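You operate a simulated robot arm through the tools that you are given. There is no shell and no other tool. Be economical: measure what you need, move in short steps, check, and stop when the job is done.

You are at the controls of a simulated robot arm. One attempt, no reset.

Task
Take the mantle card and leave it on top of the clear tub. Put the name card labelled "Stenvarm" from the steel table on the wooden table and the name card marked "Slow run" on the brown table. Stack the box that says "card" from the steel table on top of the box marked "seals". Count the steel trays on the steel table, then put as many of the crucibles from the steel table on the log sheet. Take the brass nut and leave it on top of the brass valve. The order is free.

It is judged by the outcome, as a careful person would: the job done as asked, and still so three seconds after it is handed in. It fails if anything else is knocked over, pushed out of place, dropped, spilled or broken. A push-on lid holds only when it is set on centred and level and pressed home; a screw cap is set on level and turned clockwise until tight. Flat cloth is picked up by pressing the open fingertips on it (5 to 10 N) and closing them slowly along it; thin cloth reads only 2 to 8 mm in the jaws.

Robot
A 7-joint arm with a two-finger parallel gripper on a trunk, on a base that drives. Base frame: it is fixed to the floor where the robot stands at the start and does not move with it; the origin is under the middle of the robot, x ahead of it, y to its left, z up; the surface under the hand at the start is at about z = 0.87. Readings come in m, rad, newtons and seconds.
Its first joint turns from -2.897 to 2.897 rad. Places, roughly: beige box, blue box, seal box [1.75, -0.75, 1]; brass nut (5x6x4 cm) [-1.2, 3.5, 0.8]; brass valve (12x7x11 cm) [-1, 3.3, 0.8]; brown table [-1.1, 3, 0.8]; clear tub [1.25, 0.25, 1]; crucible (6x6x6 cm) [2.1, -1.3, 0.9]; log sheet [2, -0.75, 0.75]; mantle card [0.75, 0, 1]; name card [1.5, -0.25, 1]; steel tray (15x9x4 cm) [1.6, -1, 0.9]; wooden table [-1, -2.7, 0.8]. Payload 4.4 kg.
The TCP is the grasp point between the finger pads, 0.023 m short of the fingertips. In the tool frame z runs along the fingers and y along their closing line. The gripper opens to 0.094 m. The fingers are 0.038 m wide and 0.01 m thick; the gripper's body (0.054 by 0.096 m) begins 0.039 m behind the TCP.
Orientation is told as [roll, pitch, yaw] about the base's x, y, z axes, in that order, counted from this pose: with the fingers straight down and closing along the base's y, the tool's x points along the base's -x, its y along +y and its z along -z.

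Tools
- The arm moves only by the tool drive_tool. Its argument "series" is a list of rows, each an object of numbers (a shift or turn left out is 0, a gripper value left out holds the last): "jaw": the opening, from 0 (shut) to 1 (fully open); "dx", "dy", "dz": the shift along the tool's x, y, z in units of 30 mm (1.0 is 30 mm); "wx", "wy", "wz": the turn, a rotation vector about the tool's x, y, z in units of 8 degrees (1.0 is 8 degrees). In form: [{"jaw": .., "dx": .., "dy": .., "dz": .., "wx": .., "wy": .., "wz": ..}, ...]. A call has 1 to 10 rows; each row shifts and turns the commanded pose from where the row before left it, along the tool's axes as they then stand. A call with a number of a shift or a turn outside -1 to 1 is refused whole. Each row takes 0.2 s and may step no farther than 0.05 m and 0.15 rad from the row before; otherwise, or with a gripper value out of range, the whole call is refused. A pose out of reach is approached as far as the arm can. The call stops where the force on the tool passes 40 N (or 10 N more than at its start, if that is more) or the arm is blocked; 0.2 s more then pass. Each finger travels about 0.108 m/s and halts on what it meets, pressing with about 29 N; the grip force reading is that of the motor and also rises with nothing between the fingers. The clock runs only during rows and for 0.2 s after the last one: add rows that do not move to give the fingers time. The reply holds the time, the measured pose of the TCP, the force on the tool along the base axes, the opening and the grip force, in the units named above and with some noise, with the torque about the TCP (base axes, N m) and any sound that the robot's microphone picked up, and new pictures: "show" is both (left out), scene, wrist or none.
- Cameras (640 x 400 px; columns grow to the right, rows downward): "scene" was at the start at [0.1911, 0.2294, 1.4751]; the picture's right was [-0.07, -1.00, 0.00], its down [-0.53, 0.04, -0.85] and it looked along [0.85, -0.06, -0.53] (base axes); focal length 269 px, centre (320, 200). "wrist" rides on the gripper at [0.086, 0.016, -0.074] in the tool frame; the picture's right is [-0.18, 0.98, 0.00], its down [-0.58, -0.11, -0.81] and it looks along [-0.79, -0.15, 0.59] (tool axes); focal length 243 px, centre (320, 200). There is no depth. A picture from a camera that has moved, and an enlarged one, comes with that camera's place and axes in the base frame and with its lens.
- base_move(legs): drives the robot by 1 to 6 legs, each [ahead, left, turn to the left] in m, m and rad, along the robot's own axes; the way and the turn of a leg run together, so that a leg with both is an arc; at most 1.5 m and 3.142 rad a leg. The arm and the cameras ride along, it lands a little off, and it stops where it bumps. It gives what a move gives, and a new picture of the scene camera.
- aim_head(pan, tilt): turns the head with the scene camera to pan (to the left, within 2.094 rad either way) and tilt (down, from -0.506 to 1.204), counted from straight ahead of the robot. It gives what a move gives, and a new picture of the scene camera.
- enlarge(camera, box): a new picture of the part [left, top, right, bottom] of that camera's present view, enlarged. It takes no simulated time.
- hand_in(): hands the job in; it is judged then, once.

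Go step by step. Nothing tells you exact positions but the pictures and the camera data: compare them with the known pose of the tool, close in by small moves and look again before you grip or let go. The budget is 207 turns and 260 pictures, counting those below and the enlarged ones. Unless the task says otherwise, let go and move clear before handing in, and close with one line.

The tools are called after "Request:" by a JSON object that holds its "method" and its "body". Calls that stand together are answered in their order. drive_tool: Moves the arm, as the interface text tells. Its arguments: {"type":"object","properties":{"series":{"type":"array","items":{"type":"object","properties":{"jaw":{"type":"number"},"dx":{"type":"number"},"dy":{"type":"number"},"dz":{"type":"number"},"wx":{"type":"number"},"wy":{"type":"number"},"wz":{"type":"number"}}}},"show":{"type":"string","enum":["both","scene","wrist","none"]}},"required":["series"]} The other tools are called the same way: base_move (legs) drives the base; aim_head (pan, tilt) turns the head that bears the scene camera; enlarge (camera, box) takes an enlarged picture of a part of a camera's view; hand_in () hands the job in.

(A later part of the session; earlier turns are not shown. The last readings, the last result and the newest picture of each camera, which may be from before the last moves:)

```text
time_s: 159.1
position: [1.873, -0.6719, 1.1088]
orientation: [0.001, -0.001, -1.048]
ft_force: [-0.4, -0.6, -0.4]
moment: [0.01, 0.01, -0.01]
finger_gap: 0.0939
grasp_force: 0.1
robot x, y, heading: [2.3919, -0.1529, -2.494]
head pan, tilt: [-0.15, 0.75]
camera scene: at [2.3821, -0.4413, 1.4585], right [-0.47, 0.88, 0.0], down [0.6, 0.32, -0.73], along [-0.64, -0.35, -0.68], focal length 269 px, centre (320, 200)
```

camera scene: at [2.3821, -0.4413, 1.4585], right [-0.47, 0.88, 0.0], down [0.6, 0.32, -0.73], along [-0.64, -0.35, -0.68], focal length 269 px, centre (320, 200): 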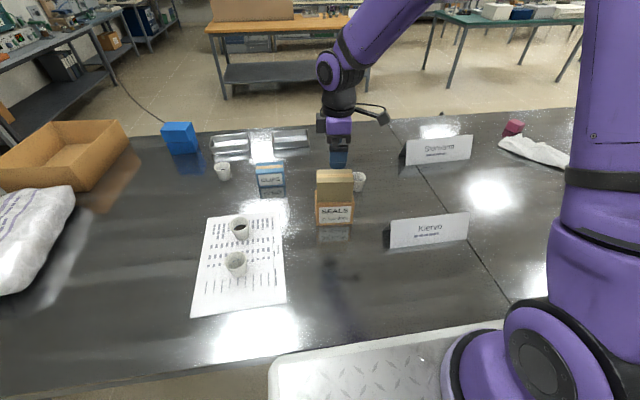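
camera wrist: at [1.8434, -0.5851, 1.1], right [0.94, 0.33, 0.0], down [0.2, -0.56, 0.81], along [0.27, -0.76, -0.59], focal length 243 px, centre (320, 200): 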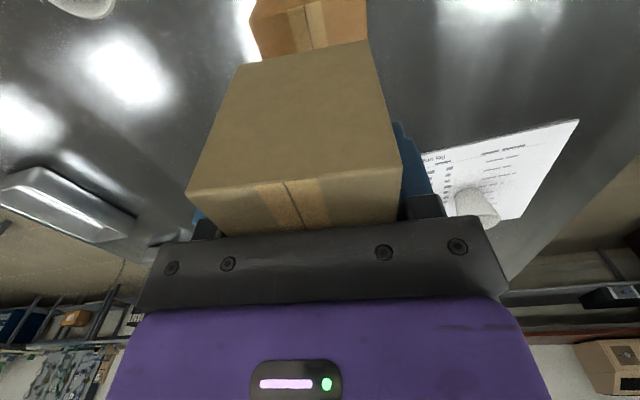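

Request:
{"method": "drive_tool", "body": {"series": [{"dz": -0.9}, {"dz": -0.9}, {"dz": -0.9}, {"dz": -0.5}], "show": "none"}}

Request:
{"method": "base_move", "body": {"legs": [[-0.06, 0, 0], [0, -1.0, 0], [0.06, 0, 0]]}}

Request:
{"method": "aim_head", "body": {"pan": -0.05, "tilt": 0.75}}

```text
time_s: 160.1
position: [1.8732, -0.6726, 1.205]
orientation: [0.0, 0.0, -1.047]
ft_force: [-0.3, 0.5, -0.8]
moment: [0.01, -0.04, 0.0]
finger_gap: 0.0942
grasp_force: 0.2
robot x, y, heading: [2.3934, -0.1554, -2.492]
head pan, tilt: [-0.15, 0.75]
```

```text
time_s: 166.5
position: [1.2607, 0.1438, 1.2054]
orientation: [-0.002, 0.0, -1.049]
ft_force: [-0.5, -0.3, -0.8]
moment: [-0.02, 0.03, -0.03]
finger_gap: 0.0941
grasp_force: 0.1
robot x, y, heading: [1.7781, 0.6614, -2.495]
head pan, tilt: [-0.15, 0.75]
camera scene: at [1.7701, 0.3725, 1.4585], right [-0.47, 0.88, 0.0], down [0.6, 0.32, -0.73], along [-0.64, -0.35, -0.68], focal length 269 px, centre (320, 200)
```

scene: 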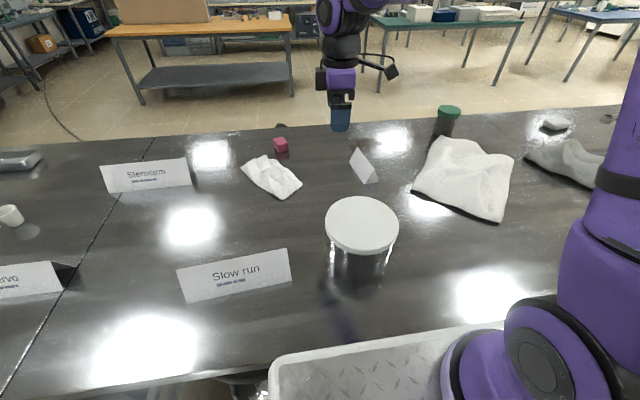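

```text
time_s: 167.2
position: [1.2622, 0.1418, 1.2045]
orientation: [0.001, 0.0, -1.048]
ft_force: [0.1, -0.3, -0.9]
moment: [0.01, -0.02, -0.01]
finger_gap: 0.0943
grasp_force: 0.1
robot x, y, heading: [1.7803, 0.6612, -2.496]
head pan, tilt: [-0.051, 0.75]
camera scene: at [1.7743, 0.3655, 1.4585], right [-0.56, 0.83, 0.0], down [0.57, 0.38, -0.73], along [-0.61, -0.41, -0.68], focal length 269 px, centre (320, 200)
```

scene: 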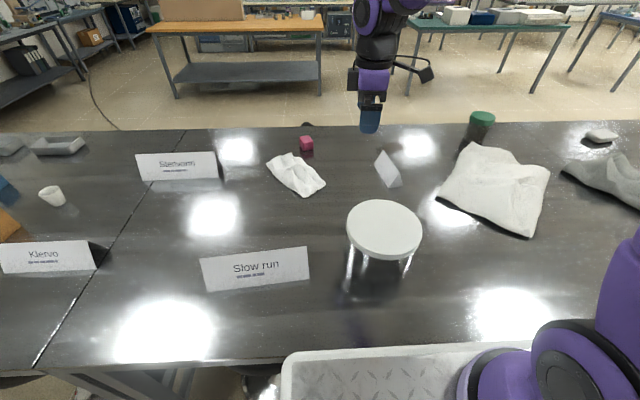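

Request:
{"method": "drive_tool", "body": {"series": [{"wz": 0.925}, {"wz": 0.925}, {"wz": 0.925}, {"wz": 0.925}, {"wz": 0.925}, {"wz": 0.925}, {"wz": 0.925}, {"wz": 0.925}, {"wz": 0.925}, {"wz": 0.925}], "show": "none"}}

Request:
{"method": "drive_tool", "body": {"series": [{"dx": -0.8, "dy": -0.757, "dz": 0.6}, {"dx": -0.8, "dy": -0.757, "dz": 0.6}, {"dx": -0.8, "dy": -0.757, "dz": 0.6}, {"dx": -0.8, "dy": -0.757, "dz": 0.6}, {"dx": -0.8, "dy": -0.757, "dz": 0.6}, {"dx": -0.8, "dy": -0.757, "dz": 0.6}, {"dx": -0.8, "dy": -0.757, "dz": 0.6}, {"dx": -0.8, "dy": -0.757, "dz": 0.6}, {}]}}

Request:
{"method": "enlarge", "body": {"camera": "scene", "box": [310, 130, 470, 230]}}

```text
time_s: 169.4
position: [1.2599, 0.142, 1.2051]
orientation: [0.0, 0.001, -2.344]
ft_force: [-0.2, -0.6, 0.7]
moment: [-0.01, 0.0, 0.02]
finger_gap: 0.0939
grasp_force: 0.1
robot x, y, heading: [1.7829, 0.6594, -2.503]
head pan, tilt: [-0.051, 0.75]
```

```text
time_s: 171.4
position: [0.9976, 0.1316, 1.0611]
orientation: [0.001, 0.0, -2.344]
ft_force: [-0.6, -0.9, 0.5]
moment: [0.02, -0.02, 0.04]
finger_gap: 0.094
grasp_force: 0.2
robot x, y, heading: [1.7789, 0.6589, -2.498]
head pan, tilt: [-0.051, 0.75]
camera scene: at [1.7744, 0.3655, 1.4585], right [-0.56, 0.83, 0.0], down [0.57, 0.38, -0.73], along [-0.61, -0.41, -0.68], focal length 269 px, centre (320, 200)
camera wrist: at [1.0694, 0.1828, 1.1349], right [0.58, -0.82, 0.0], down [-0.48, -0.34, 0.81], along [-0.66, -0.47, -0.59], focal length 243 px, centre (320, 200)
```

scene: 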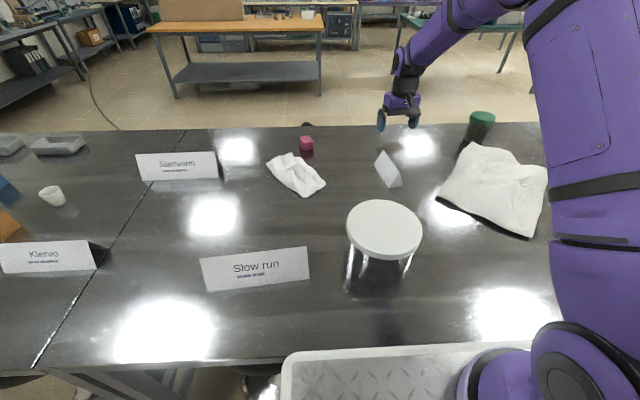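
wrist: 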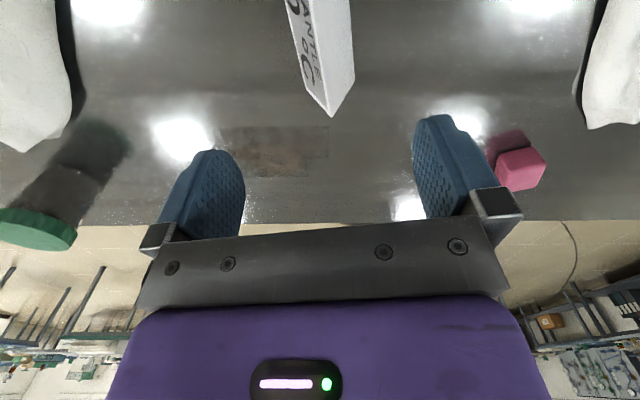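

```text
4.00 times, centred on (390, 180) of scene
camera zoom: at [1.7744, 0.3655, 1.4585], right [-0.56, 0.83, 0.0], down [0.57, 0.38, -0.73], along [-0.61, -0.41, -0.68], focal length 1077 px, centre (40, 280)
```

zoom: 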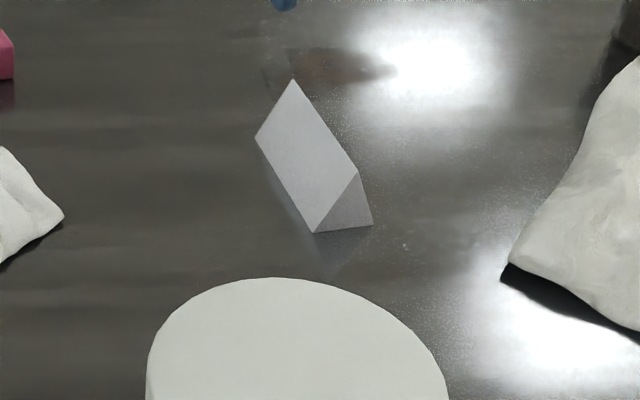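

Request:
{"method": "drive_tool", "body": {"series": [{"dz": 0.9}, {"dz": 0.9}, {"dz": 0.9}, {"dz": 0.9}, {"dz": 0.9}, {"dz": 0.55}, {"dz": 0.4}, {}], "show": "wrist"}}

Request:
{"method": "drive_tool", "body": {"series": [{"jaw": 0.8}, {"jaw": 0.65}, {"jaw": 0.5}, {"jaw": 0.3}, {"jaw": 0}, {}], "show": "wrist"}}

```text
time_s: 173.2
position: [0.9967, 0.1313, 0.8974]
orientation: [0.0, 0.001, -2.342]
ft_force: [0.3, 0.1, 0.1]
moment: [0.02, -0.01, -0.02]
finger_gap: 0.094
grasp_force: 0.1
robot x, y, heading: [1.7816, 0.657, -2.499]
head pan, tilt: [-0.051, 0.75]
camera wrist: at [1.0687, 0.1817, 0.9708], right [0.58, -0.82, 0.0], down [-0.48, -0.34, 0.81], along [-0.66, -0.47, -0.59], focal length 243 px, centre (320, 200)
```

wrist: 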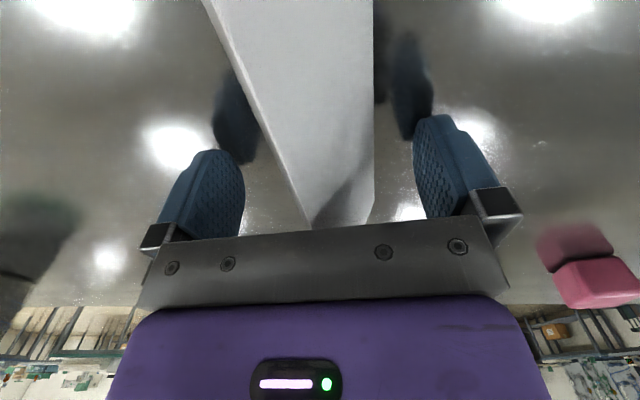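

```text
time_s: 174.6
position: [0.9967, 0.1307, 0.8968]
orientation: [-0.001, -0.002, -2.341]
ft_force: [0.0, -0.3, 0.4]
moment: [-0.04, 0.0, 0.0]
finger_gap: 0.0508
grasp_force: 28.7
robot x, y, heading: [1.7826, 0.6571, -2.495]
head pan, tilt: [-0.051, 0.75]
camera wrist: at [1.0686, 0.1816, 0.9709], right [0.58, -0.82, 0.0], down [-0.48, -0.34, 0.81], along [-0.66, -0.47, -0.59], focal length 243 px, centre (320, 200)
```

wrist: 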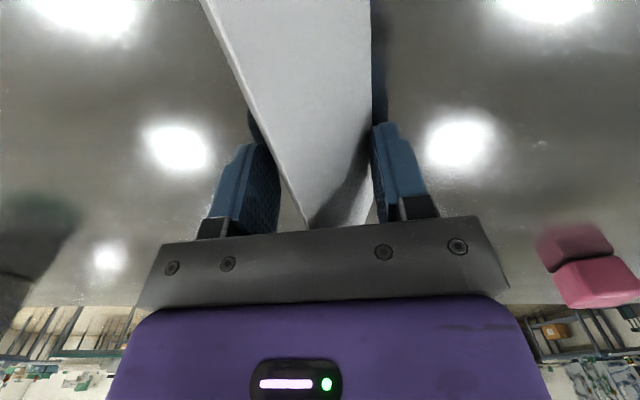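

Request:
{"method": "drive_tool", "body": {"series": [{"dz": -0.6}, {"dz": -0.9}, {"dz": -0.9}, {"dz": -0.9}, {"dz": -0.9}, {"dz": -0.9}, {"dz": -0.9}, {"dz": -0.3}], "show": "none"}}

Request:
{"method": "drive_tool", "body": {"series": [{"dx": 0.932, "dy": 0.478}, {"dx": 0.932, "dy": 0.478}, {"dx": 0.932, "dy": 0.478}, {"dx": 0.932, "dy": 0.478}, {"dx": 0.932, "dy": 0.478}, {"dx": 0.932, "dy": 0.478}, {"dx": 0.932, "dy": 0.478}, {"dx": 0.932, "dy": 0.478}, {"dx": 0.932, "dy": 0.478}, {"dx": 0.932, "dy": 0.478}], "show": "none"}}

Request:
{"method": "drive_tool", "body": {"series": [{"dx": 0.932, "dy": 0.478}, {"dx": 0.932, "dy": 0.478}, {}]}}

Request:
{"method": "enlarge", "body": {"camera": "scene", "box": [300, 160, 460, 260]}}

```text
time_s: 176.4
position: [0.9947, 0.1324, 1.0853]
orientation: [-0.002, 0.0, -2.341]
ft_force: [0.3, 0.4, 1.0]
moment: [0.02, -0.01, 0.03]
finger_gap: 0.0506
grasp_force: 29.1
robot x, y, heading: [1.7764, 0.6549, -2.497]
head pan, tilt: [-0.051, 0.75]
```

```text
time_s: 178.6
position: [1.2926, 0.2328, 1.0835]
orientation: [-0.001, -0.001, -2.343]
ft_force: [-0.3, 0.8, -0.2]
moment: [0.03, -0.05, 0.01]
finger_gap: 0.0498
grasp_force: 29.9
robot x, y, heading: [1.7814, 0.6593, -2.496]
head pan, tilt: [-0.051, 0.75]
```

```text
time_s: 179.4
position: [1.3517, 0.2524, 1.087]
orientation: [0.0, 0.0, -2.342]
ft_force: [-0.8, 0.2, -0.4]
moment: [0.02, 0.01, 0.03]
finger_gap: 0.0499
grasp_force: 29.3
robot x, y, heading: [1.778, 0.6561, -2.501]
head pan, tilt: [-0.051, 0.75]
camera scene: at [1.7742, 0.3654, 1.4585], right [-0.56, 0.83, 0.0], down [0.57, 0.38, -0.73], along [-0.61, -0.41, -0.68], focal length 269 px, centre (320, 200)
camera wrist: at [1.4248, 0.3039, 1.1614], right [0.58, -0.82, 0.0], down [-0.48, -0.34, 0.81], along [-0.66, -0.47, -0.59], focal length 243 px, centre (320, 200)
```

scene: 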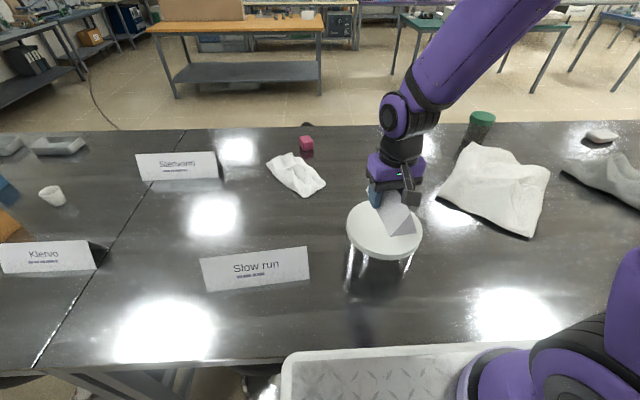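
wrist: 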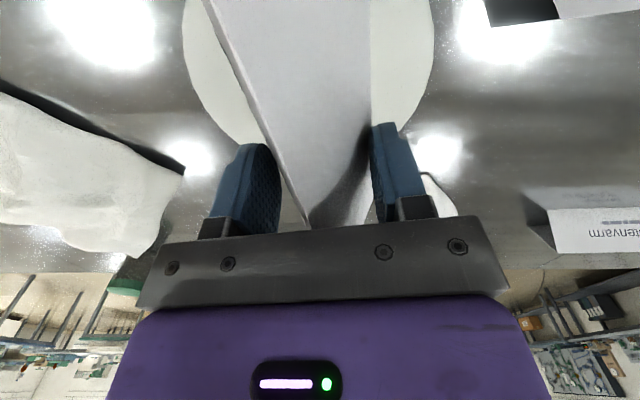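

```text
4.00 times, centred on (380, 210) of scene
camera zoom: at [1.7742, 0.3654, 1.4585], right [-0.56, 0.83, 0.0], down [0.57, 0.38, -0.73], along [-0.61, -0.41, -0.68], focal length 1077 px, centre (80, 160)
```

zoom: 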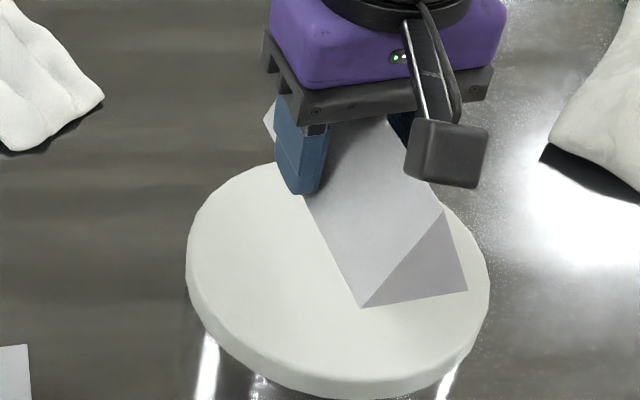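

Request:
{"method": "drive_tool", "body": {"series": [{"dx": 0.3, "dz": 0.6}, {"dz": 0.6}, {"dz": 0.4}, {"dz": 0.2}, {"dz": 0.15}, {"dz": 0.12}, {"dz": 0.1}, {}], "show": "wrist"}}

Request:
{"method": "enlarge", "body": {"camera": "scene", "box": [300, 160, 460, 260]}}

```text
time_s: 181.2
position: [1.3598, 0.26, 1.019]
orientation: [0.002, 0.0, -2.339]
ft_force: [0.4, 0.1, 0.0]
moment: [0.03, -0.02, -0.02]
finger_gap: 0.0496
grasp_force: 29.3
robot x, y, heading: [1.7841, 0.6614, -2.503]
head pan, tilt: [-0.051, 0.75]
camera wrist: at [1.4323, 0.3103, 1.0937], right [0.58, -0.82, 0.0], down [-0.48, -0.34, 0.81], along [-0.66, -0.47, -0.59], focal length 243 px, centre (320, 200)
```

wrist: 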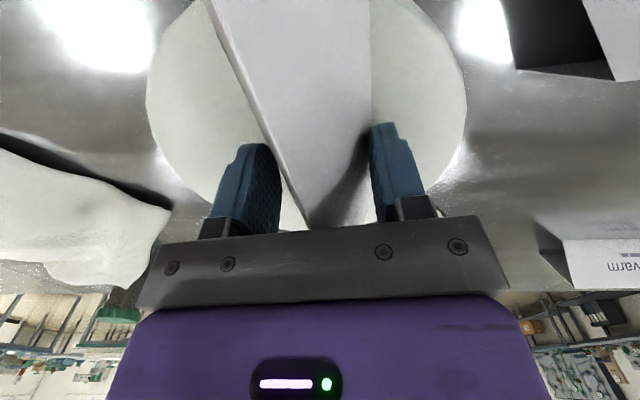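

```text
4.00 times, centred on (380, 210) of scene
camera zoom: at [1.7744, 0.3655, 1.4585], right [-0.56, 0.83, 0.0], down [0.57, 0.38, -0.73], along [-0.61, -0.41, -0.68], focal length 1077 px, centre (80, 160)
```

zoom: 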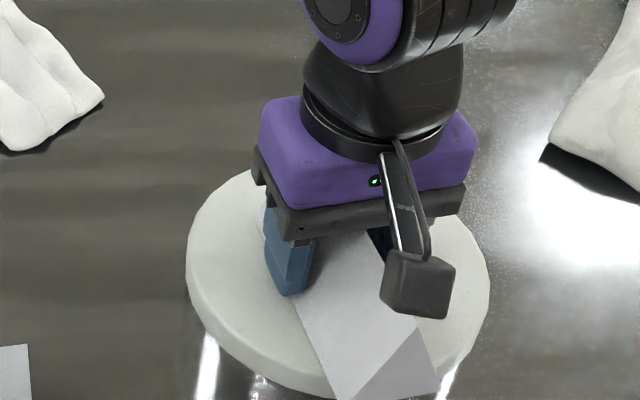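

Request:
{"method": "drive_tool", "body": {"series": [{"dx": -0.2, "dz": 0.1}, {"dz": 0.1}, {"dz": 0.1}, {"dz": 0.1}, {}], "show": "none"}}

```text
time_s: 181.7
position: [1.3569, 0.2565, 1.018]
orientation: [0.0, -0.002, -2.34]
ft_force: [3.6, 4.8, 25.0]
moment: [0.2, -0.36, -0.01]
finger_gap: 0.0491
grasp_force: 28.8
robot x, y, heading: [1.7787, 0.6584, -2.501]
head pan, tilt: [-0.051, 0.75]
stopped in row 2: the force on the tool passed its limit at 52 N (the readings are from after the stop); the commanded pose is now the measured one
```

Request:
{"method": "drive_tool", "body": {"series": [{"dz": -0.04}, {"jaw": 0.6}, {"jaw": 0.75}, {"jaw": 0.95}, {"dz": -0.4}, {"dz": -0.8}, {"dz": -0.9}, {"dz": -0.9}, {"dz": -0.9}, {"dz": -0.9}], "show": "both"}}

Request:
{"method": "enlarge", "body": {"camera": "scene", "box": [300, 160, 460, 260]}}

```text
time_s: 183.9
position: [1.3578, 0.2541, 1.1616]
orientation: [0.0, 0.001, -2.339]
ft_force: [0.7, -0.2, -0.2]
moment: [0.0, -0.01, 0.01]
finger_gap: 0.0894
grasp_force: 0.1
robot x, y, heading: [1.7778, 0.6611, -2.507]
head pan, tilt: [-0.051, 0.75]
camera scene: at [1.7742, 0.3653, 1.4585], right [-0.56, 0.83, 0.0], down [0.57, 0.38, -0.73], along [-0.61, -0.41, -0.68], focal length 269 px, centre (320, 200)
camera wrist: at [1.431, 0.3048, 1.2363], right [0.58, -0.82, 0.0], down [-0.48, -0.34, 0.81], along [-0.66, -0.47, -0.59], focal length 243 px, centre (320, 200)
```

scene: 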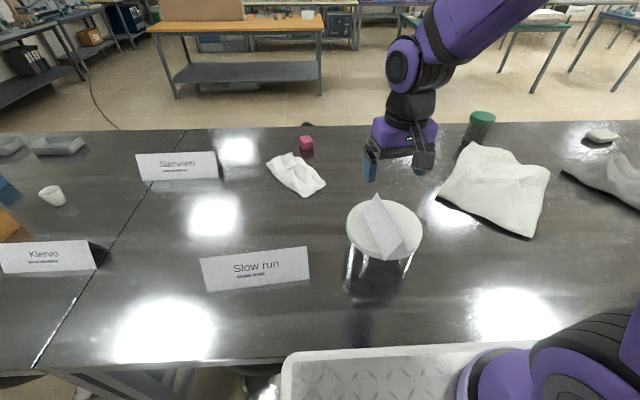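
wrist: 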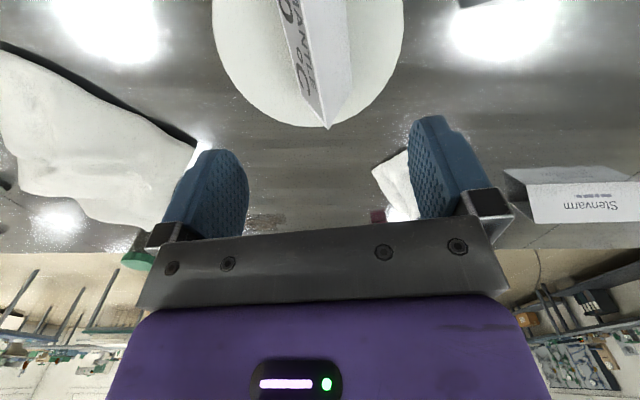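

```text
4.00 times, centred on (380, 210) of scene
camera zoom: at [1.7742, 0.3653, 1.4585], right [-0.56, 0.83, 0.0], down [0.57, 0.38, -0.73], along [-0.61, -0.41, -0.68], focal length 1077 px, centre (80, 160)
```

zoom: 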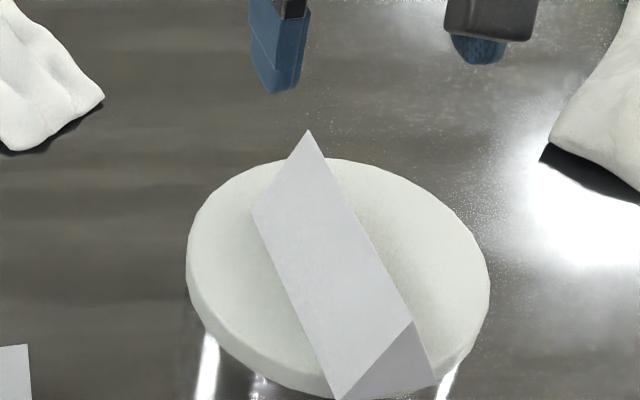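

Request:
{"method": "enlarge", "body": {"camera": "scene", "box": [180, 210, 340, 310]}}

Request:
{"method": "aim_head", "body": {"pan": -1.6, "tilt": 0.5}}

```text
4.00 times, centred on (260, 260) of scene
camera zoom: at [1.7742, 0.3653, 1.4585], right [-0.56, 0.83, 0.0], down [0.57, 0.38, -0.73], along [-0.61, -0.41, -0.68], focal length 1077 px, centre (560, -40)
```

zoom: 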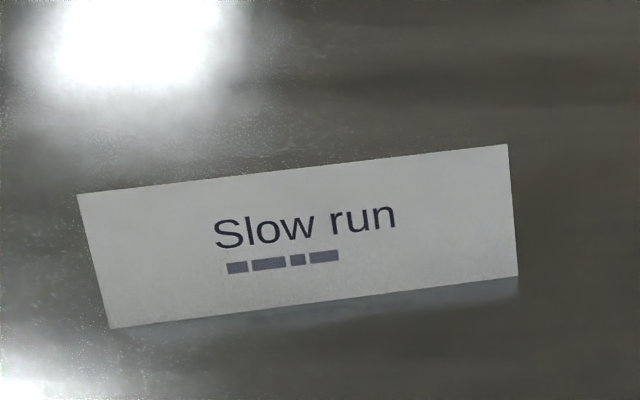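

```text
time_s: 185.5
position: [1.3598, 0.2532, 1.1623]
orientation: [-0.001, 0.0, -2.341]
ft_force: [-1.0, 0.4, 0.8]
moment: [0.0, 0.0, 0.0]
finger_gap: 0.0893
grasp_force: 0.1
robot x, y, heading: [1.7845, 0.6604, -2.494]
head pan, tilt: [-1.6, 0.499]
camera scene: at [1.7908, 0.4862, 1.4805], right [0.82, 0.58, 0.0], down [0.28, -0.39, -0.88], along [-0.51, 0.72, -0.48], focal length 269 px, centre (320, 200)
```

scene: 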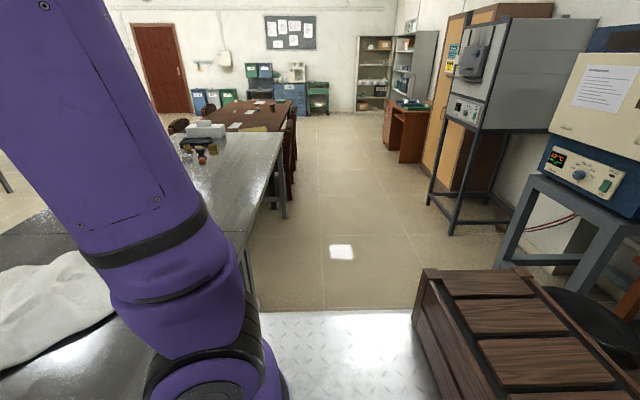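

Request:
{"method": "drive_tool", "body": {"series": [{"wz": -0.98, "dz": -0.3}, {"wz": -0.98}, {"wz": -0.98}, {"wz": -0.98}, {"wz": -0.98}, {"wz": -0.98}, {"wz": -0.98}, {"wz": -0.98}, {"wz": -0.98}, {"wz": -0.98}], "show": "none"}}

Request:
{"method": "drive_tool", "body": {"series": [{"wz": -0.95}, {"dx": -0.98}, {"dx": -0.98}, {"dx": -0.98}, {"dx": -0.98}, {"dx": -0.98}, {"dx": -0.98}, {"dx": -0.98}, {"dx": -0.98}, {"dx": -0.98}], "show": "none"}}

Request:
{"method": "drive_tool", "body": {"series": [{"dx": -0.98}, {"jaw": 1.0}, {}], "show": "wrist"}}

Request:
{"method": "aim_head", "body": {"pan": -0.05, "tilt": 0.75}}

```text
time_s: 187.7
position: [1.3562, 0.2551, 1.1709]
orientation: [0.0, 0.0, -0.97]
ft_force: [0.0, 0.1, -0.8]
moment: [0.02, 0.0, 0.05]
finger_gap: 0.0894
grasp_force: 0.1
robot x, y, heading: [1.7799, 0.6538, -2.498]
head pan, tilt: [-1.6, 0.499]
```

```text
time_s: 189.9
position: [1.5339, 0.0574, 1.1715]
orientation: [0.001, 0.0, -0.84]
ft_force: [-0.8, 0.2, 0.0]
moment: [-0.02, 0.01, 0.01]
finger_gap: 0.0896
grasp_force: 0.1
robot x, y, heading: [1.7816, 0.6578, -2.501]
head pan, tilt: [-1.6, 0.499]
```

```text
time_s: 190.7
position: [1.5529, 0.0348, 1.1692]
orientation: [0.0, -0.001, -0.84]
ft_force: [0.5, 0.1, 1.0]
moment: [0.01, -0.02, 0.01]
finger_gap: 0.0942
grasp_force: 0.0
robot x, y, heading: [1.7769, 0.6588, -2.494]
head pan, tilt: [-1.6, 0.499]
camera wrist: at [1.5063, 0.1105, 1.2426], right [0.85, 0.52, 0.0], down [0.31, -0.51, 0.81], along [0.42, -0.69, -0.59], focal length 243 px, centre (320, 200)
```

wrist: 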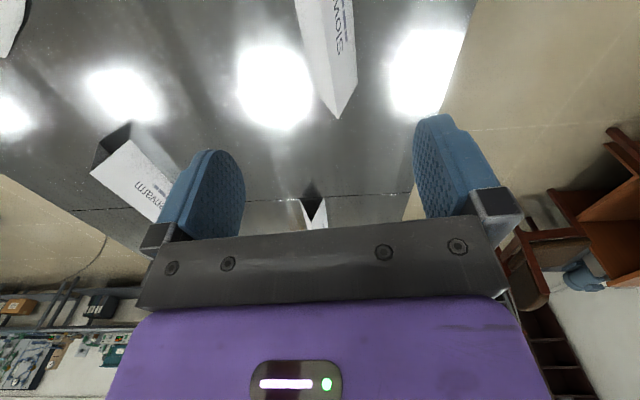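

```text
time_s: 192.3
position: [1.5514, 0.0365, 1.1676]
orientation: [0.0, -0.002, -0.84]
ft_force: [-0.7, 0.2, 0.2]
moment: [0.0, 0.02, 0.02]
finger_gap: 0.0939
grasp_force: 0.0
robot x, y, heading: [1.7825, 0.6596, -2.5]
head pan, tilt: [-0.051, 0.75]
camera scene: at [1.7744, 0.3655, 1.4585], right [-0.56, 0.83, 0.0], down [0.57, 0.38, -0.73], along [-0.61, -0.41, -0.68], focal length 269 px, centre (320, 200)
```

scene: 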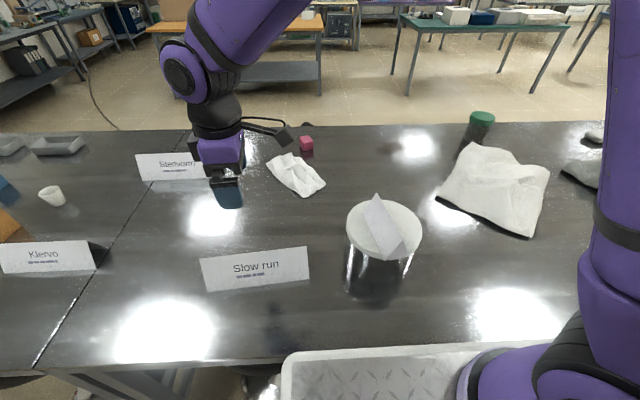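

Request:
{"method": "drive_tool", "body": {"series": [{"dz": 0.9}, {"dz": 0.9}, {"dz": 0.9}, {"dz": 0.9}, {"dz": 0.9}, {"dz": 0.9}, {"dz": 0.9}, {"dz": 0.9}, {}]}}

```text
time_s: 194.3
position: [1.5524, 0.0363, 0.9554]
orientation: [0.0, 0.001, -0.839]
ft_force: [0.9, 0.6, 0.0]
moment: [0.02, 0.02, -0.01]
finger_gap: 0.094
grasp_force: 0.1
robot x, y, heading: [1.7821, 0.6579, -2.499]
head pan, tilt: [-0.051, 0.75]
camera scene: at [1.7744, 0.3656, 1.4585], right [-0.56, 0.83, 0.0], down [0.57, 0.38, -0.73], along [-0.61, -0.41, -0.68], focal length 269 px, centre (320, 200)
camera wrist: at [1.507, 0.1116, 1.0295], right [0.85, 0.52, 0.0], down [0.31, -0.51, 0.81], along [0.42, -0.69, -0.59], focal length 243 px, centre (320, 200)
```

scene: 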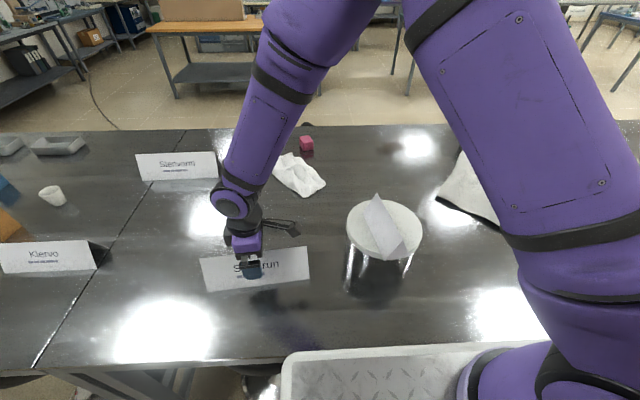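
wrist: 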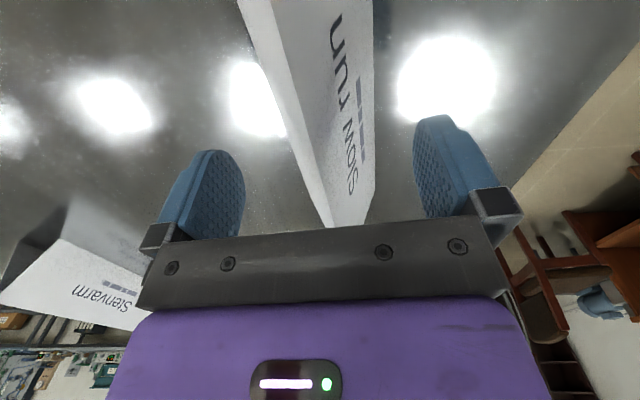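

Request:
{"method": "drive_tool", "body": {"series": [{"dz": 0.6}, {"dz": 0.4}, {}], "show": "wrist"}}

Request:
{"method": "drive_tool", "body": {"series": [{"jaw": 0.8}, {"jaw": 0.65}, {"jaw": 0.5}, {"jaw": 0.3}, {"jaw": 0}, {}, {}], "show": "both"}}

```text
time_s: 195.1
position: [1.5516, 0.0355, 0.9246]
orientation: [0.001, 0.001, -0.838]
ft_force: [-0.2, 0.9, 0.2]
moment: [-0.01, -0.02, -0.01]
finger_gap: 0.0939
grasp_force: 0.0
robot x, y, heading: [1.7805, 0.6624, -2.5]
head pan, tilt: [-0.051, 0.75]
camera wrist: at [1.5066, 0.1113, 0.9999], right [0.85, 0.52, 0.0], down [0.31, -0.51, 0.81], along [0.42, -0.69, -0.59], focal length 243 px, centre (320, 200)
```

wrist: 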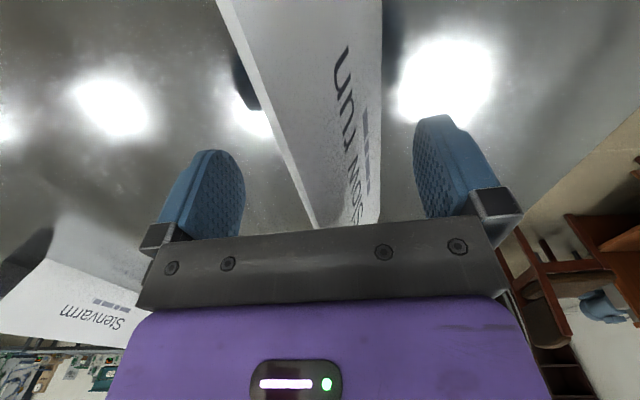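

```text
time_s: 196.7
position: [1.5521, 0.0366, 0.9264]
orientation: [0.0, 0.0, -0.84]
ft_force: [0.0, 0.1, 1.0]
moment: [-0.03, -0.03, 0.01]
finger_gap: 0.0399
grasp_force: 28.6
robot x, y, heading: [1.7769, 0.6595, -2.498]
head pan, tilt: [-0.051, 0.75]
camera scene: at [1.7744, 0.3655, 1.4585], right [-0.56, 0.83, 0.0], down [0.57, 0.38, -0.73], along [-0.61, -0.41, -0.68], focal length 269 px, centre (320, 200)
camera wrist: at [1.5065, 0.1113, 1.0001], right [0.85, 0.52, 0.0], down [0.31, -0.51, 0.81], along [0.42, -0.69, -0.59], focal length 243 px, centre (320, 200)
```

scene: 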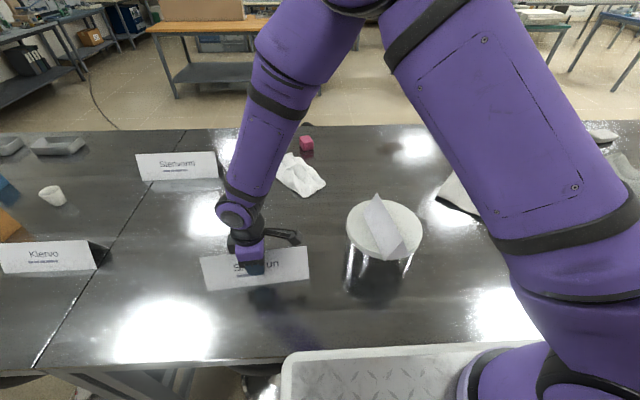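
wrist: 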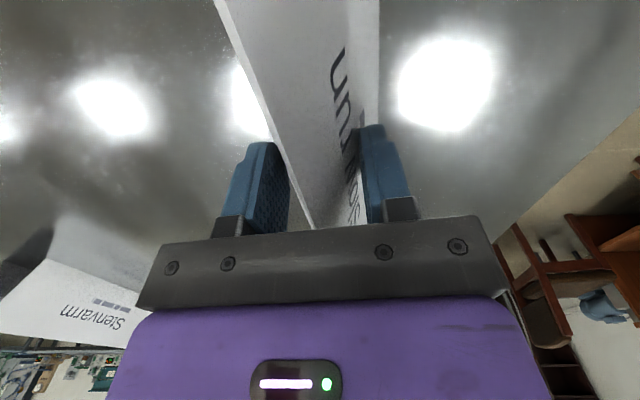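

Request:
{"method": "drive_tool", "body": {"series": [{"dz": -0.4}, {"dz": -0.8}, {"dz": -0.9}, {"dz": -0.9}, {"dz": -0.9}, {"dz": -0.9}, {"dz": -0.9}, {"dz": -0.9}, {"dz": -0.9}, {"dz": -0.9}], "show": "wrist"}}

Request:
{"method": "aim_head", "body": {"pan": -1.3, "tilt": 0.4}}

Request:
{"method": "enlarge", "body": {"camera": "scene", "box": [160, 60, 400, 210]}}

```text
time_s: 198.9
position: [1.5533, 0.036, 1.1756]
orientation: [0.0, 0.001, -0.84]
ft_force: [-0.5, -0.2, -0.4]
moment: [0.02, -0.02, -0.04]
finger_gap: 0.0393
grasp_force: 28.7
robot x, y, heading: [1.7816, 0.6622, -2.496]
head pan, tilt: [-0.051, 0.75]
camera wrist: at [1.5082, 0.1113, 1.2514], right [0.85, 0.52, 0.0], down [0.31, -0.51, 0.81], along [0.42, -0.69, -0.59], focal length 243 px, centre (320, 200)
```

wrist: 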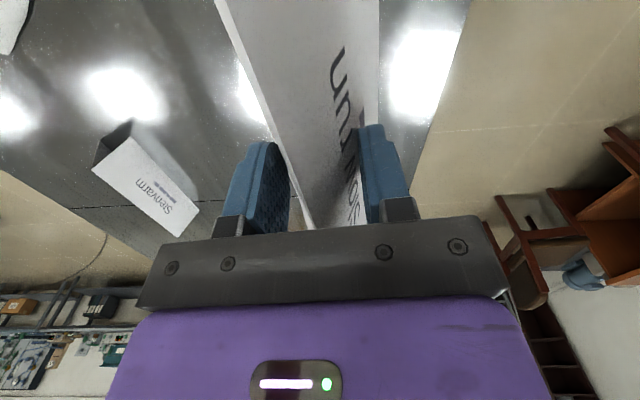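

```text
time_s: 200.3
position: [1.5533, 0.0363, 1.1772]
orientation: [-0.002, -0.001, -0.838]
ft_force: [0.2, 0.3, 0.4]
moment: [0.0, 0.0, -0.04]
finger_gap: 0.0392
grasp_force: 29.1
robot x, y, heading: [1.7814, 0.6588, -2.5]
head pan, tilt: [-1.3, 0.4]
camera scene: at [1.7699, 0.4683, 1.4896], right [0.61, 0.79, 0.0], down [0.31, -0.24, -0.92], along [-0.73, 0.56, -0.39], focal length 269 px, centre (320, 200)
```

scene: 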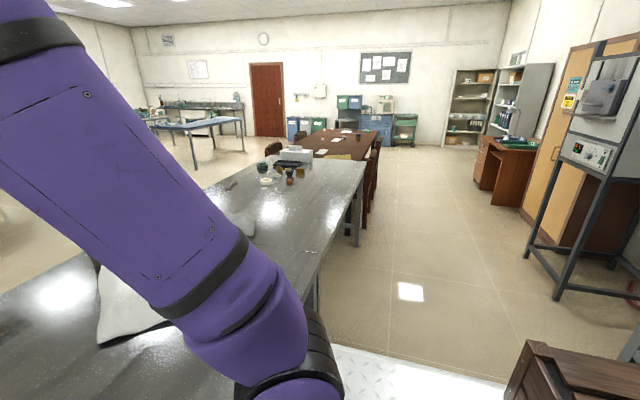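

```text
2.67 times, centred on (280, 135) of scene
camera zoom: at [1.7699, 0.4683, 1.4896], right [0.61, 0.79, 0.0], down [0.31, -0.24, -0.92], along [-0.73, 0.56, -0.39], focal length 718 px, centre (427, 373)
```

zoom: 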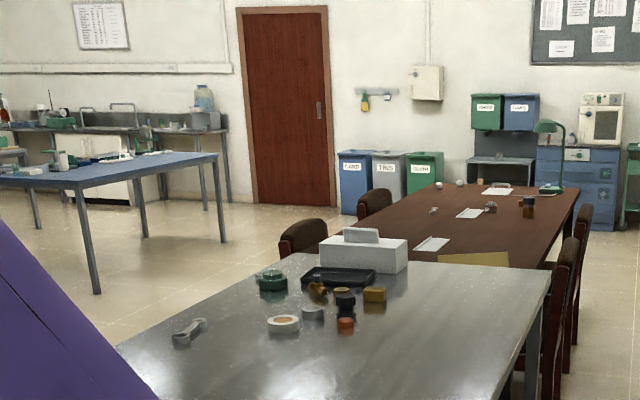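

Request:
{"method": "base_move", "body": {"legs": [[-0.18, 0, 0], [0, -1.3, 0], [0, -1.2, 0]]}}

Request:
{"method": "aim_head", "body": {"pan": -0.6, "tilt": 0.5}}

```text
time_s: 213.6
position: [0.1793, 2.1065, 1.1764]
orientation: [-0.001, 0.0, -0.809]
ft_force: [-0.1, -0.1, 0.9]
moment: [0.01, 0.01, -0.02]
finger_gap: 0.0349
grasp_force: 28.7
robot x, y, heading: [0.3905, 2.7396, -2.469]
head pan, tilt: [-1.3, 0.4]
camera scene: at [0.3825, 2.5456, 1.4896], right [0.59, 0.81, 0.0], down [0.32, -0.23, -0.92], along [-0.75, 0.54, -0.39], focal length 269 px, centre (320, 200)
```

scene: 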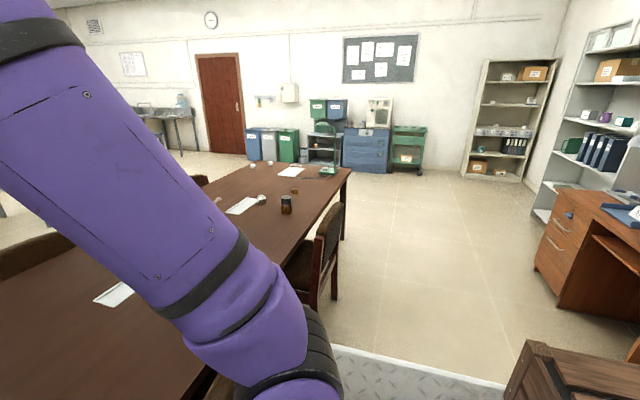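

```text
time_s: 214.7
position: [0.18, 2.1066, 1.1779]
orientation: [-0.002, 0.001, -0.807]
ft_force: [-0.7, -0.2, -0.3]
moment: [-0.01, -0.02, -0.03]
finger_gap: 0.0349
grasp_force: 28.8
robot x, y, heading: [0.3871, 2.7389, -2.469]
head pan, tilt: [-0.6, 0.499]
camera scene: at [0.3668, 2.4847, 1.4805], right [-0.07, 1.0, 0.0], down [0.48, 0.03, -0.88], along [-0.88, -0.06, -0.48], focal length 269 px, centre (320, 200)
```

scene: 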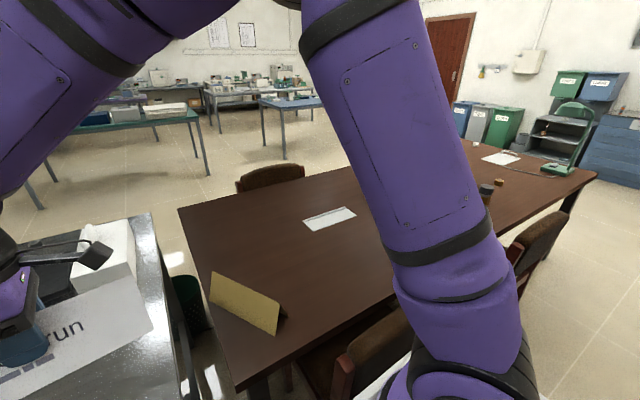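

Request:
{"method": "drive_tool", "body": {"series": [{"dx": 0.96, "dy": -0.283}, {"dx": 0.96, "dy": -0.283}, {"dx": 0.96, "dy": -0.283}, {"dx": 0.96, "dy": -0.283}, {"dx": 0.96, "dy": -0.283}, {"dx": 0.96, "dy": -0.283}, {"dx": 0.96, "dy": -0.283}, {"dx": 0.96, "dy": -0.283}, {"dx": 0.96, "dy": -0.283}, {"dx": 0.96, "dy": -0.283}], "show": "none"}}

Request:
{"method": "drive_tool", "body": {"series": [{"dx": 0.96, "dy": -0.283}, {"dx": 0.96, "dy": -0.283}, {"dx": 0.96, "dy": -0.283}, {"dx": 0.96, "dy": -0.283}, {"dx": 0.96, "dy": -0.283}, {"dx": 0.96, "dy": -0.283}, {"dx": 0.96, "dy": -0.283}, {"dx": 0.96, "dy": -0.283}, {"dx": 0.96, "dy": -0.283}, {"dx": 0.96, "dy": -0.283}], "show": "none"}}

Request:
{"method": "drive_tool", "body": {"series": [{"dx": 0.96, "dy": -0.283}, {"dx": 0.96, "dy": -0.283}, {"dx": 0.96, "dy": -0.283}, {"dz": 0.9}, {"dz": 0.9}, {"dz": 0.9}, {"dz": 0.9}]}}

```text
time_s: 216.9
position: [-0.0793, 2.2582, 1.1761]
orientation: [-0.001, 0.0, -0.809]
ft_force: [0.9, -0.6, -0.1]
moment: [0.02, 0.0, 0.0]
finger_gap: 0.0342
grasp_force: 29.0
robot x, y, heading: [0.3855, 2.7365, -2.473]
head pan, tilt: [-0.6, 0.499]
```

```text
time_s: 219.1
position: [-0.3384, 2.4051, 1.176]
orientation: [0.0, -0.001, -0.809]
ft_force: [-0.1, 0.5, 0.4]
moment: [0.03, 0.03, -0.01]
finger_gap: 0.0336
grasp_force: 29.3
robot x, y, heading: [0.3902, 2.7354, -2.465]
head pan, tilt: [-0.6, 0.499]
```

```text
time_s: 220.7
position: [-0.4219, 2.4527, 1.0696]
orientation: [0.0, 0.0, -0.81]
ft_force: [0.1, 0.3, -0.3]
moment: [-0.02, -0.05, -0.01]
finger_gap: 0.0334
grasp_force: 28.9
robot x, y, heading: [0.3874, 2.7331, -2.465]
head pan, tilt: [-0.6, 0.499]
camera scene: at [0.3671, 2.4847, 1.4805], right [-0.07, 1.0, 0.0], down [0.48, 0.03, -0.88], along [-0.88, -0.06, -0.48], focal length 269 px, centre (320, 200)
camera wrist: at [-0.4692, 2.5259, 1.1446], right [0.84, 0.54, 0.0], down [0.32, -0.5, 0.81], along [0.44, -0.68, -0.59], focal length 243 px, centre (320, 200)
```

scene: 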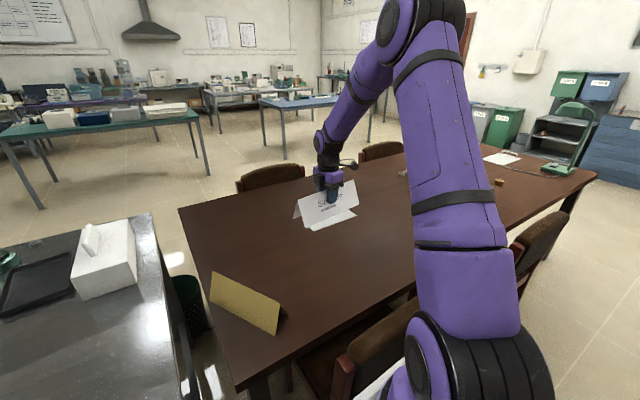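
wrist: 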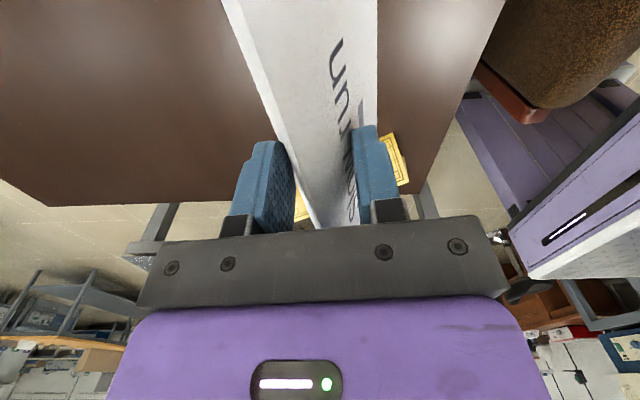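

Request:
{"method": "drive_tool", "body": {"series": [{"dz": 0.9}, {"dz": 0.9}, {"dz": 0.9}, {"dz": 0.9}, {"dz": 0.9}, {"dz": 0.8}, {}], "show": "scene"}}

Request:
{"method": "enlarge", "body": {"camera": "scene", "box": [240, 150, 400, 250]}}

```text
time_s: 222.3
position: [-0.4198, 2.4521, 0.911]
orientation: [0.001, 0.0, -0.81]
ft_force: [-0.1, -0.5, -0.4]
moment: [-0.02, -0.03, -0.03]
finger_gap: 0.0328
grasp_force: 28.6
robot x, y, heading: [0.3889, 2.7355, -2.468]
head pan, tilt: [-0.6, 0.499]
camera scene: at [0.3668, 2.4847, 1.4805], right [-0.07, 1.0, 0.0], down [0.48, 0.03, -0.88], along [-0.88, -0.06, -0.48], focal length 269 px, centre (320, 200)
```

scene: 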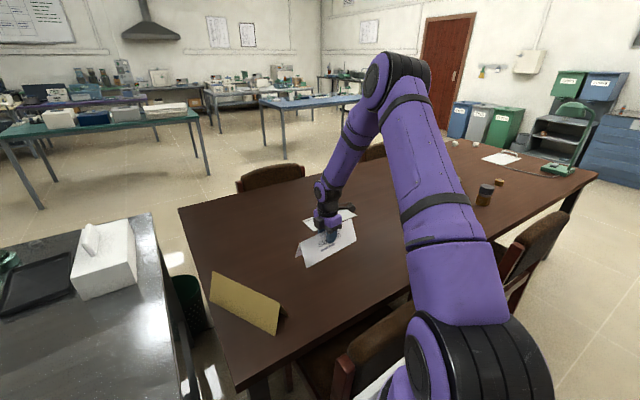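

```text
4.00 times, centred on (320, 200) of scene
camera zoom: at [0.3668, 2.4847, 1.4805], right [-0.07, 1.0, 0.0], down [0.48, 0.03, -0.88], along [-0.88, -0.06, -0.48], focal length 1077 px, centre (320, 200)
```

zoom: 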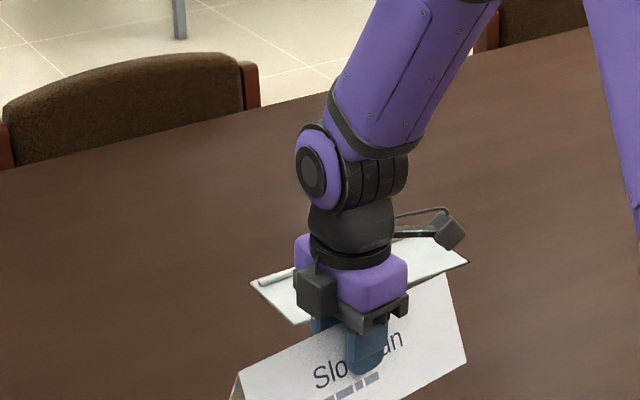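

Request:
{"method": "drive_tool", "body": {"series": [{"dz": 0.7}, {"dz": 0.7}, {"dz": 0.5}, {"dz": 0.3}, {"dz": 0.25}, {"dz": 0.2}, {"dz": 0.2}, {"dz": 0.15}, {"dz": 0.15}, {}], "show": "scene"}}

```text
time_s: 224.2
position: [-0.4193, 2.4512, 0.8252]
orientation: [-0.006, 0.002, -0.807]
ft_force: [7.7, 2.2, 19.4]
moment: [-0.01, -0.2, 0.01]
finger_gap: 0.0322
grasp_force: 28.8
robot x, y, heading: [0.3851, 2.7384, -2.469]
head pan, tilt: [-0.6, 0.499]
stopped in row 9: the force on the tool passed its limit at 48 N (the readings are from after the stop); the commanded pose is now the measured one
camera scene: at [0.3678, 2.4851, 1.4806], right [-0.07, 1.0, 0.0], down [0.48, 0.03, -0.88], along [-0.88, -0.06, -0.48], focal length 269 px, centre (320, 200)
```

scene: 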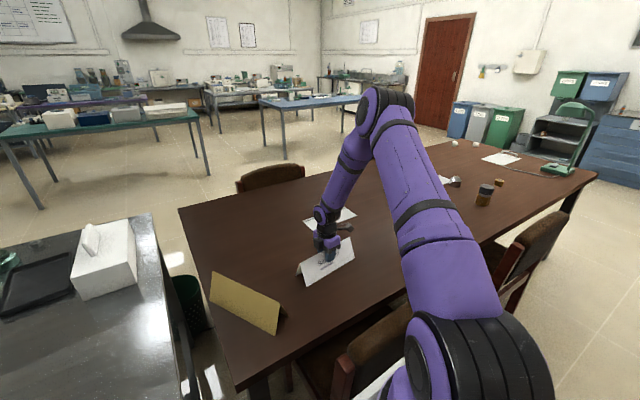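

Request:
{"method": "drive_tool", "body": {"series": [{"dz": -0.04}, {"jaw": 0.45}, {"jaw": 0.6}, {"jaw": 0.8}, {"jaw": 1.0}, {"dz": -0.6}, {"dz": -0.9}, {"dz": -0.9}, {"dz": -0.9}, {"dz": -0.9}], "show": "scene"}}

Request:
{"method": "enlarge", "body": {"camera": "scene", "box": [200, 120, 520, 320]}}

```text
time_s: 226.4
position: [-0.4195, 2.453, 0.9483]
orientation: [-0.005, 0.002, -0.808]
ft_force: [-0.7, -0.8, -0.2]
moment: [0.03, 0.03, 0.01]
finger_gap: 0.0941
grasp_force: 0.1
robot x, y, heading: [0.3875, 2.7365, -2.471]
head pan, tilt: [-0.6, 0.499]
camera scene: at [0.3664, 2.4845, 1.4805], right [-0.07, 1.0, 0.0], down [0.48, 0.04, -0.88], along [-0.88, -0.06, -0.48], focal length 269 px, centre (320, 200)
```

scene: 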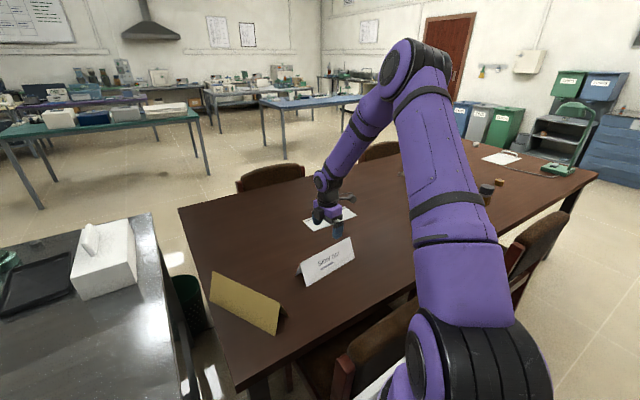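

```text
2.00 times, centred on (360, 220) of scene
camera zoom: at [0.3664, 2.4845, 1.4805], right [-0.07, 1.0, 0.0], down [0.48, 0.04, -0.88], along [-0.88, -0.06, -0.48], focal length 538 px, centre (240, 160)
```

zoom: 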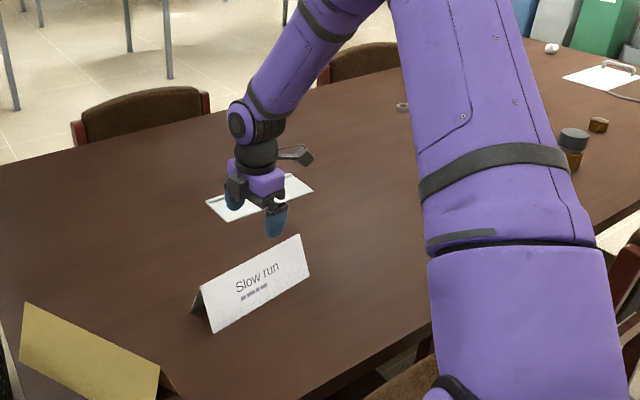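

Request:
{"method": "drive_tool", "body": {"series": [{"dz": -0.9}, {"dz": -0.9}, {"dz": -0.9}, {"dz": -0.9}, {"dz": -0.9}, {"dz": -0.9}, {"dz": -0.9}, {"dz": -0.9}], "show": "none"}}

Request:
{"method": "base_move", "body": {"legs": [[-0.12, 0, -0.03], [0, -1.1, 0]]}}

Request:
{"method": "aim_head", "body": {"pan": -0.1, "tilt": 0.7}}

```text
time_s: 228.2
position: [-0.4184, 2.4511, 1.166]
orientation: [-0.004, 0.002, -0.809]
ft_force: [-0.6, 0.0, -0.2]
moment: [0.0, 0.0, -0.02]
finger_gap: 0.0941
grasp_force: 0.1
robot x, y, heading: [0.3855, 2.7366, -2.473]
head pan, tilt: [-0.6, 0.499]
```

```text
time_s: 234.5
position: [-0.9796, 3.3846, 1.1642]
orientation: [-0.004, 0.001, -0.82]
ft_force: [-0.2, 0.4, -0.9]
moment: [0.01, 0.01, -0.01]
finger_gap: 0.094
grasp_force: 0.1
robot x, y, heading: [-0.1714, 3.6648, -2.481]
head pan, tilt: [-0.6, 0.499]
camera scene: at [-0.1935, 3.4112, 1.4805], right [-0.06, 1.0, 0.0], down [0.48, 0.03, -0.88], along [-0.88, -0.06, -0.48], focal length 269 px, centre (320, 200)
```

scene: 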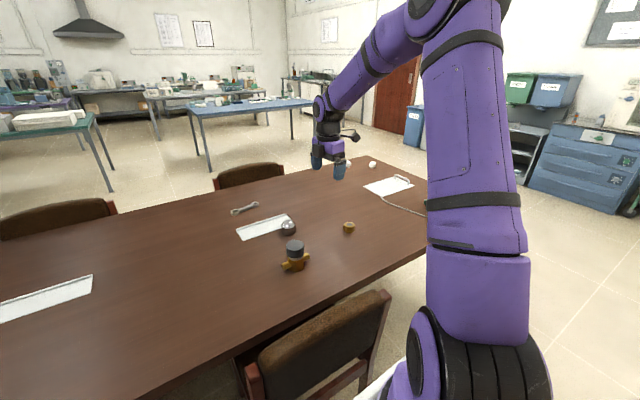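

```text
time_s: 235.4
position: [-0.9788, 3.3846, 1.165]
orientation: [-0.004, 0.001, -0.819]
ft_force: [0.4, 0.4, -0.3]
moment: [-0.03, -0.03, 0.01]
finger_gap: 0.094
grasp_force: 0.1
robot x, y, heading: [-0.1747, 3.6627, -2.475]
head pan, tilt: [-0.099, 0.7]
camera scene: at [-0.1745, 3.3716, 1.4628], right [-0.53, 0.85, 0.0], down [0.54, 0.34, -0.77], along [-0.65, -0.41, -0.64], focal length 269 px, centre (320, 200)
```

scene: 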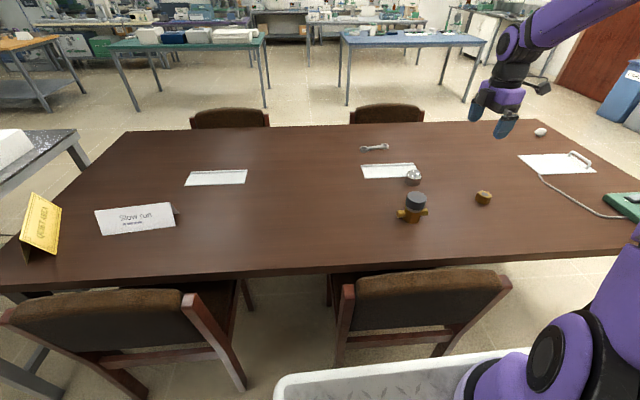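

Request:
{"method": "enlarge", "body": {"camera": "scene", "box": [350, 140, 542, 260]}}

```text
3.33 times, centred on (446, 200) of scene
camera zoom: at [-0.1745, 3.3716, 1.4628], right [-0.53, 0.85, 0.0], down [0.54, 0.34, -0.77], along [-0.65, -0.41, -0.64], focal length 898 px, centre (-100, 200)
```

zoom: 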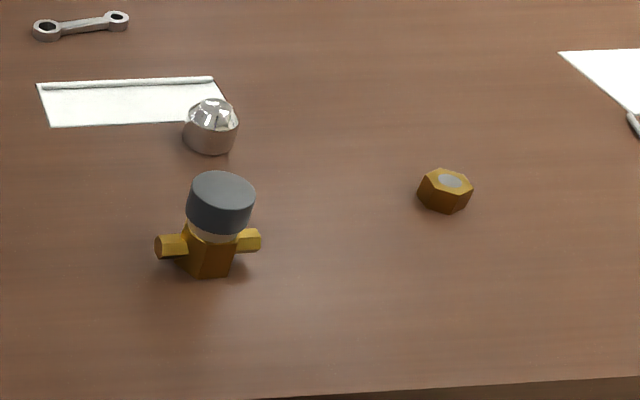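

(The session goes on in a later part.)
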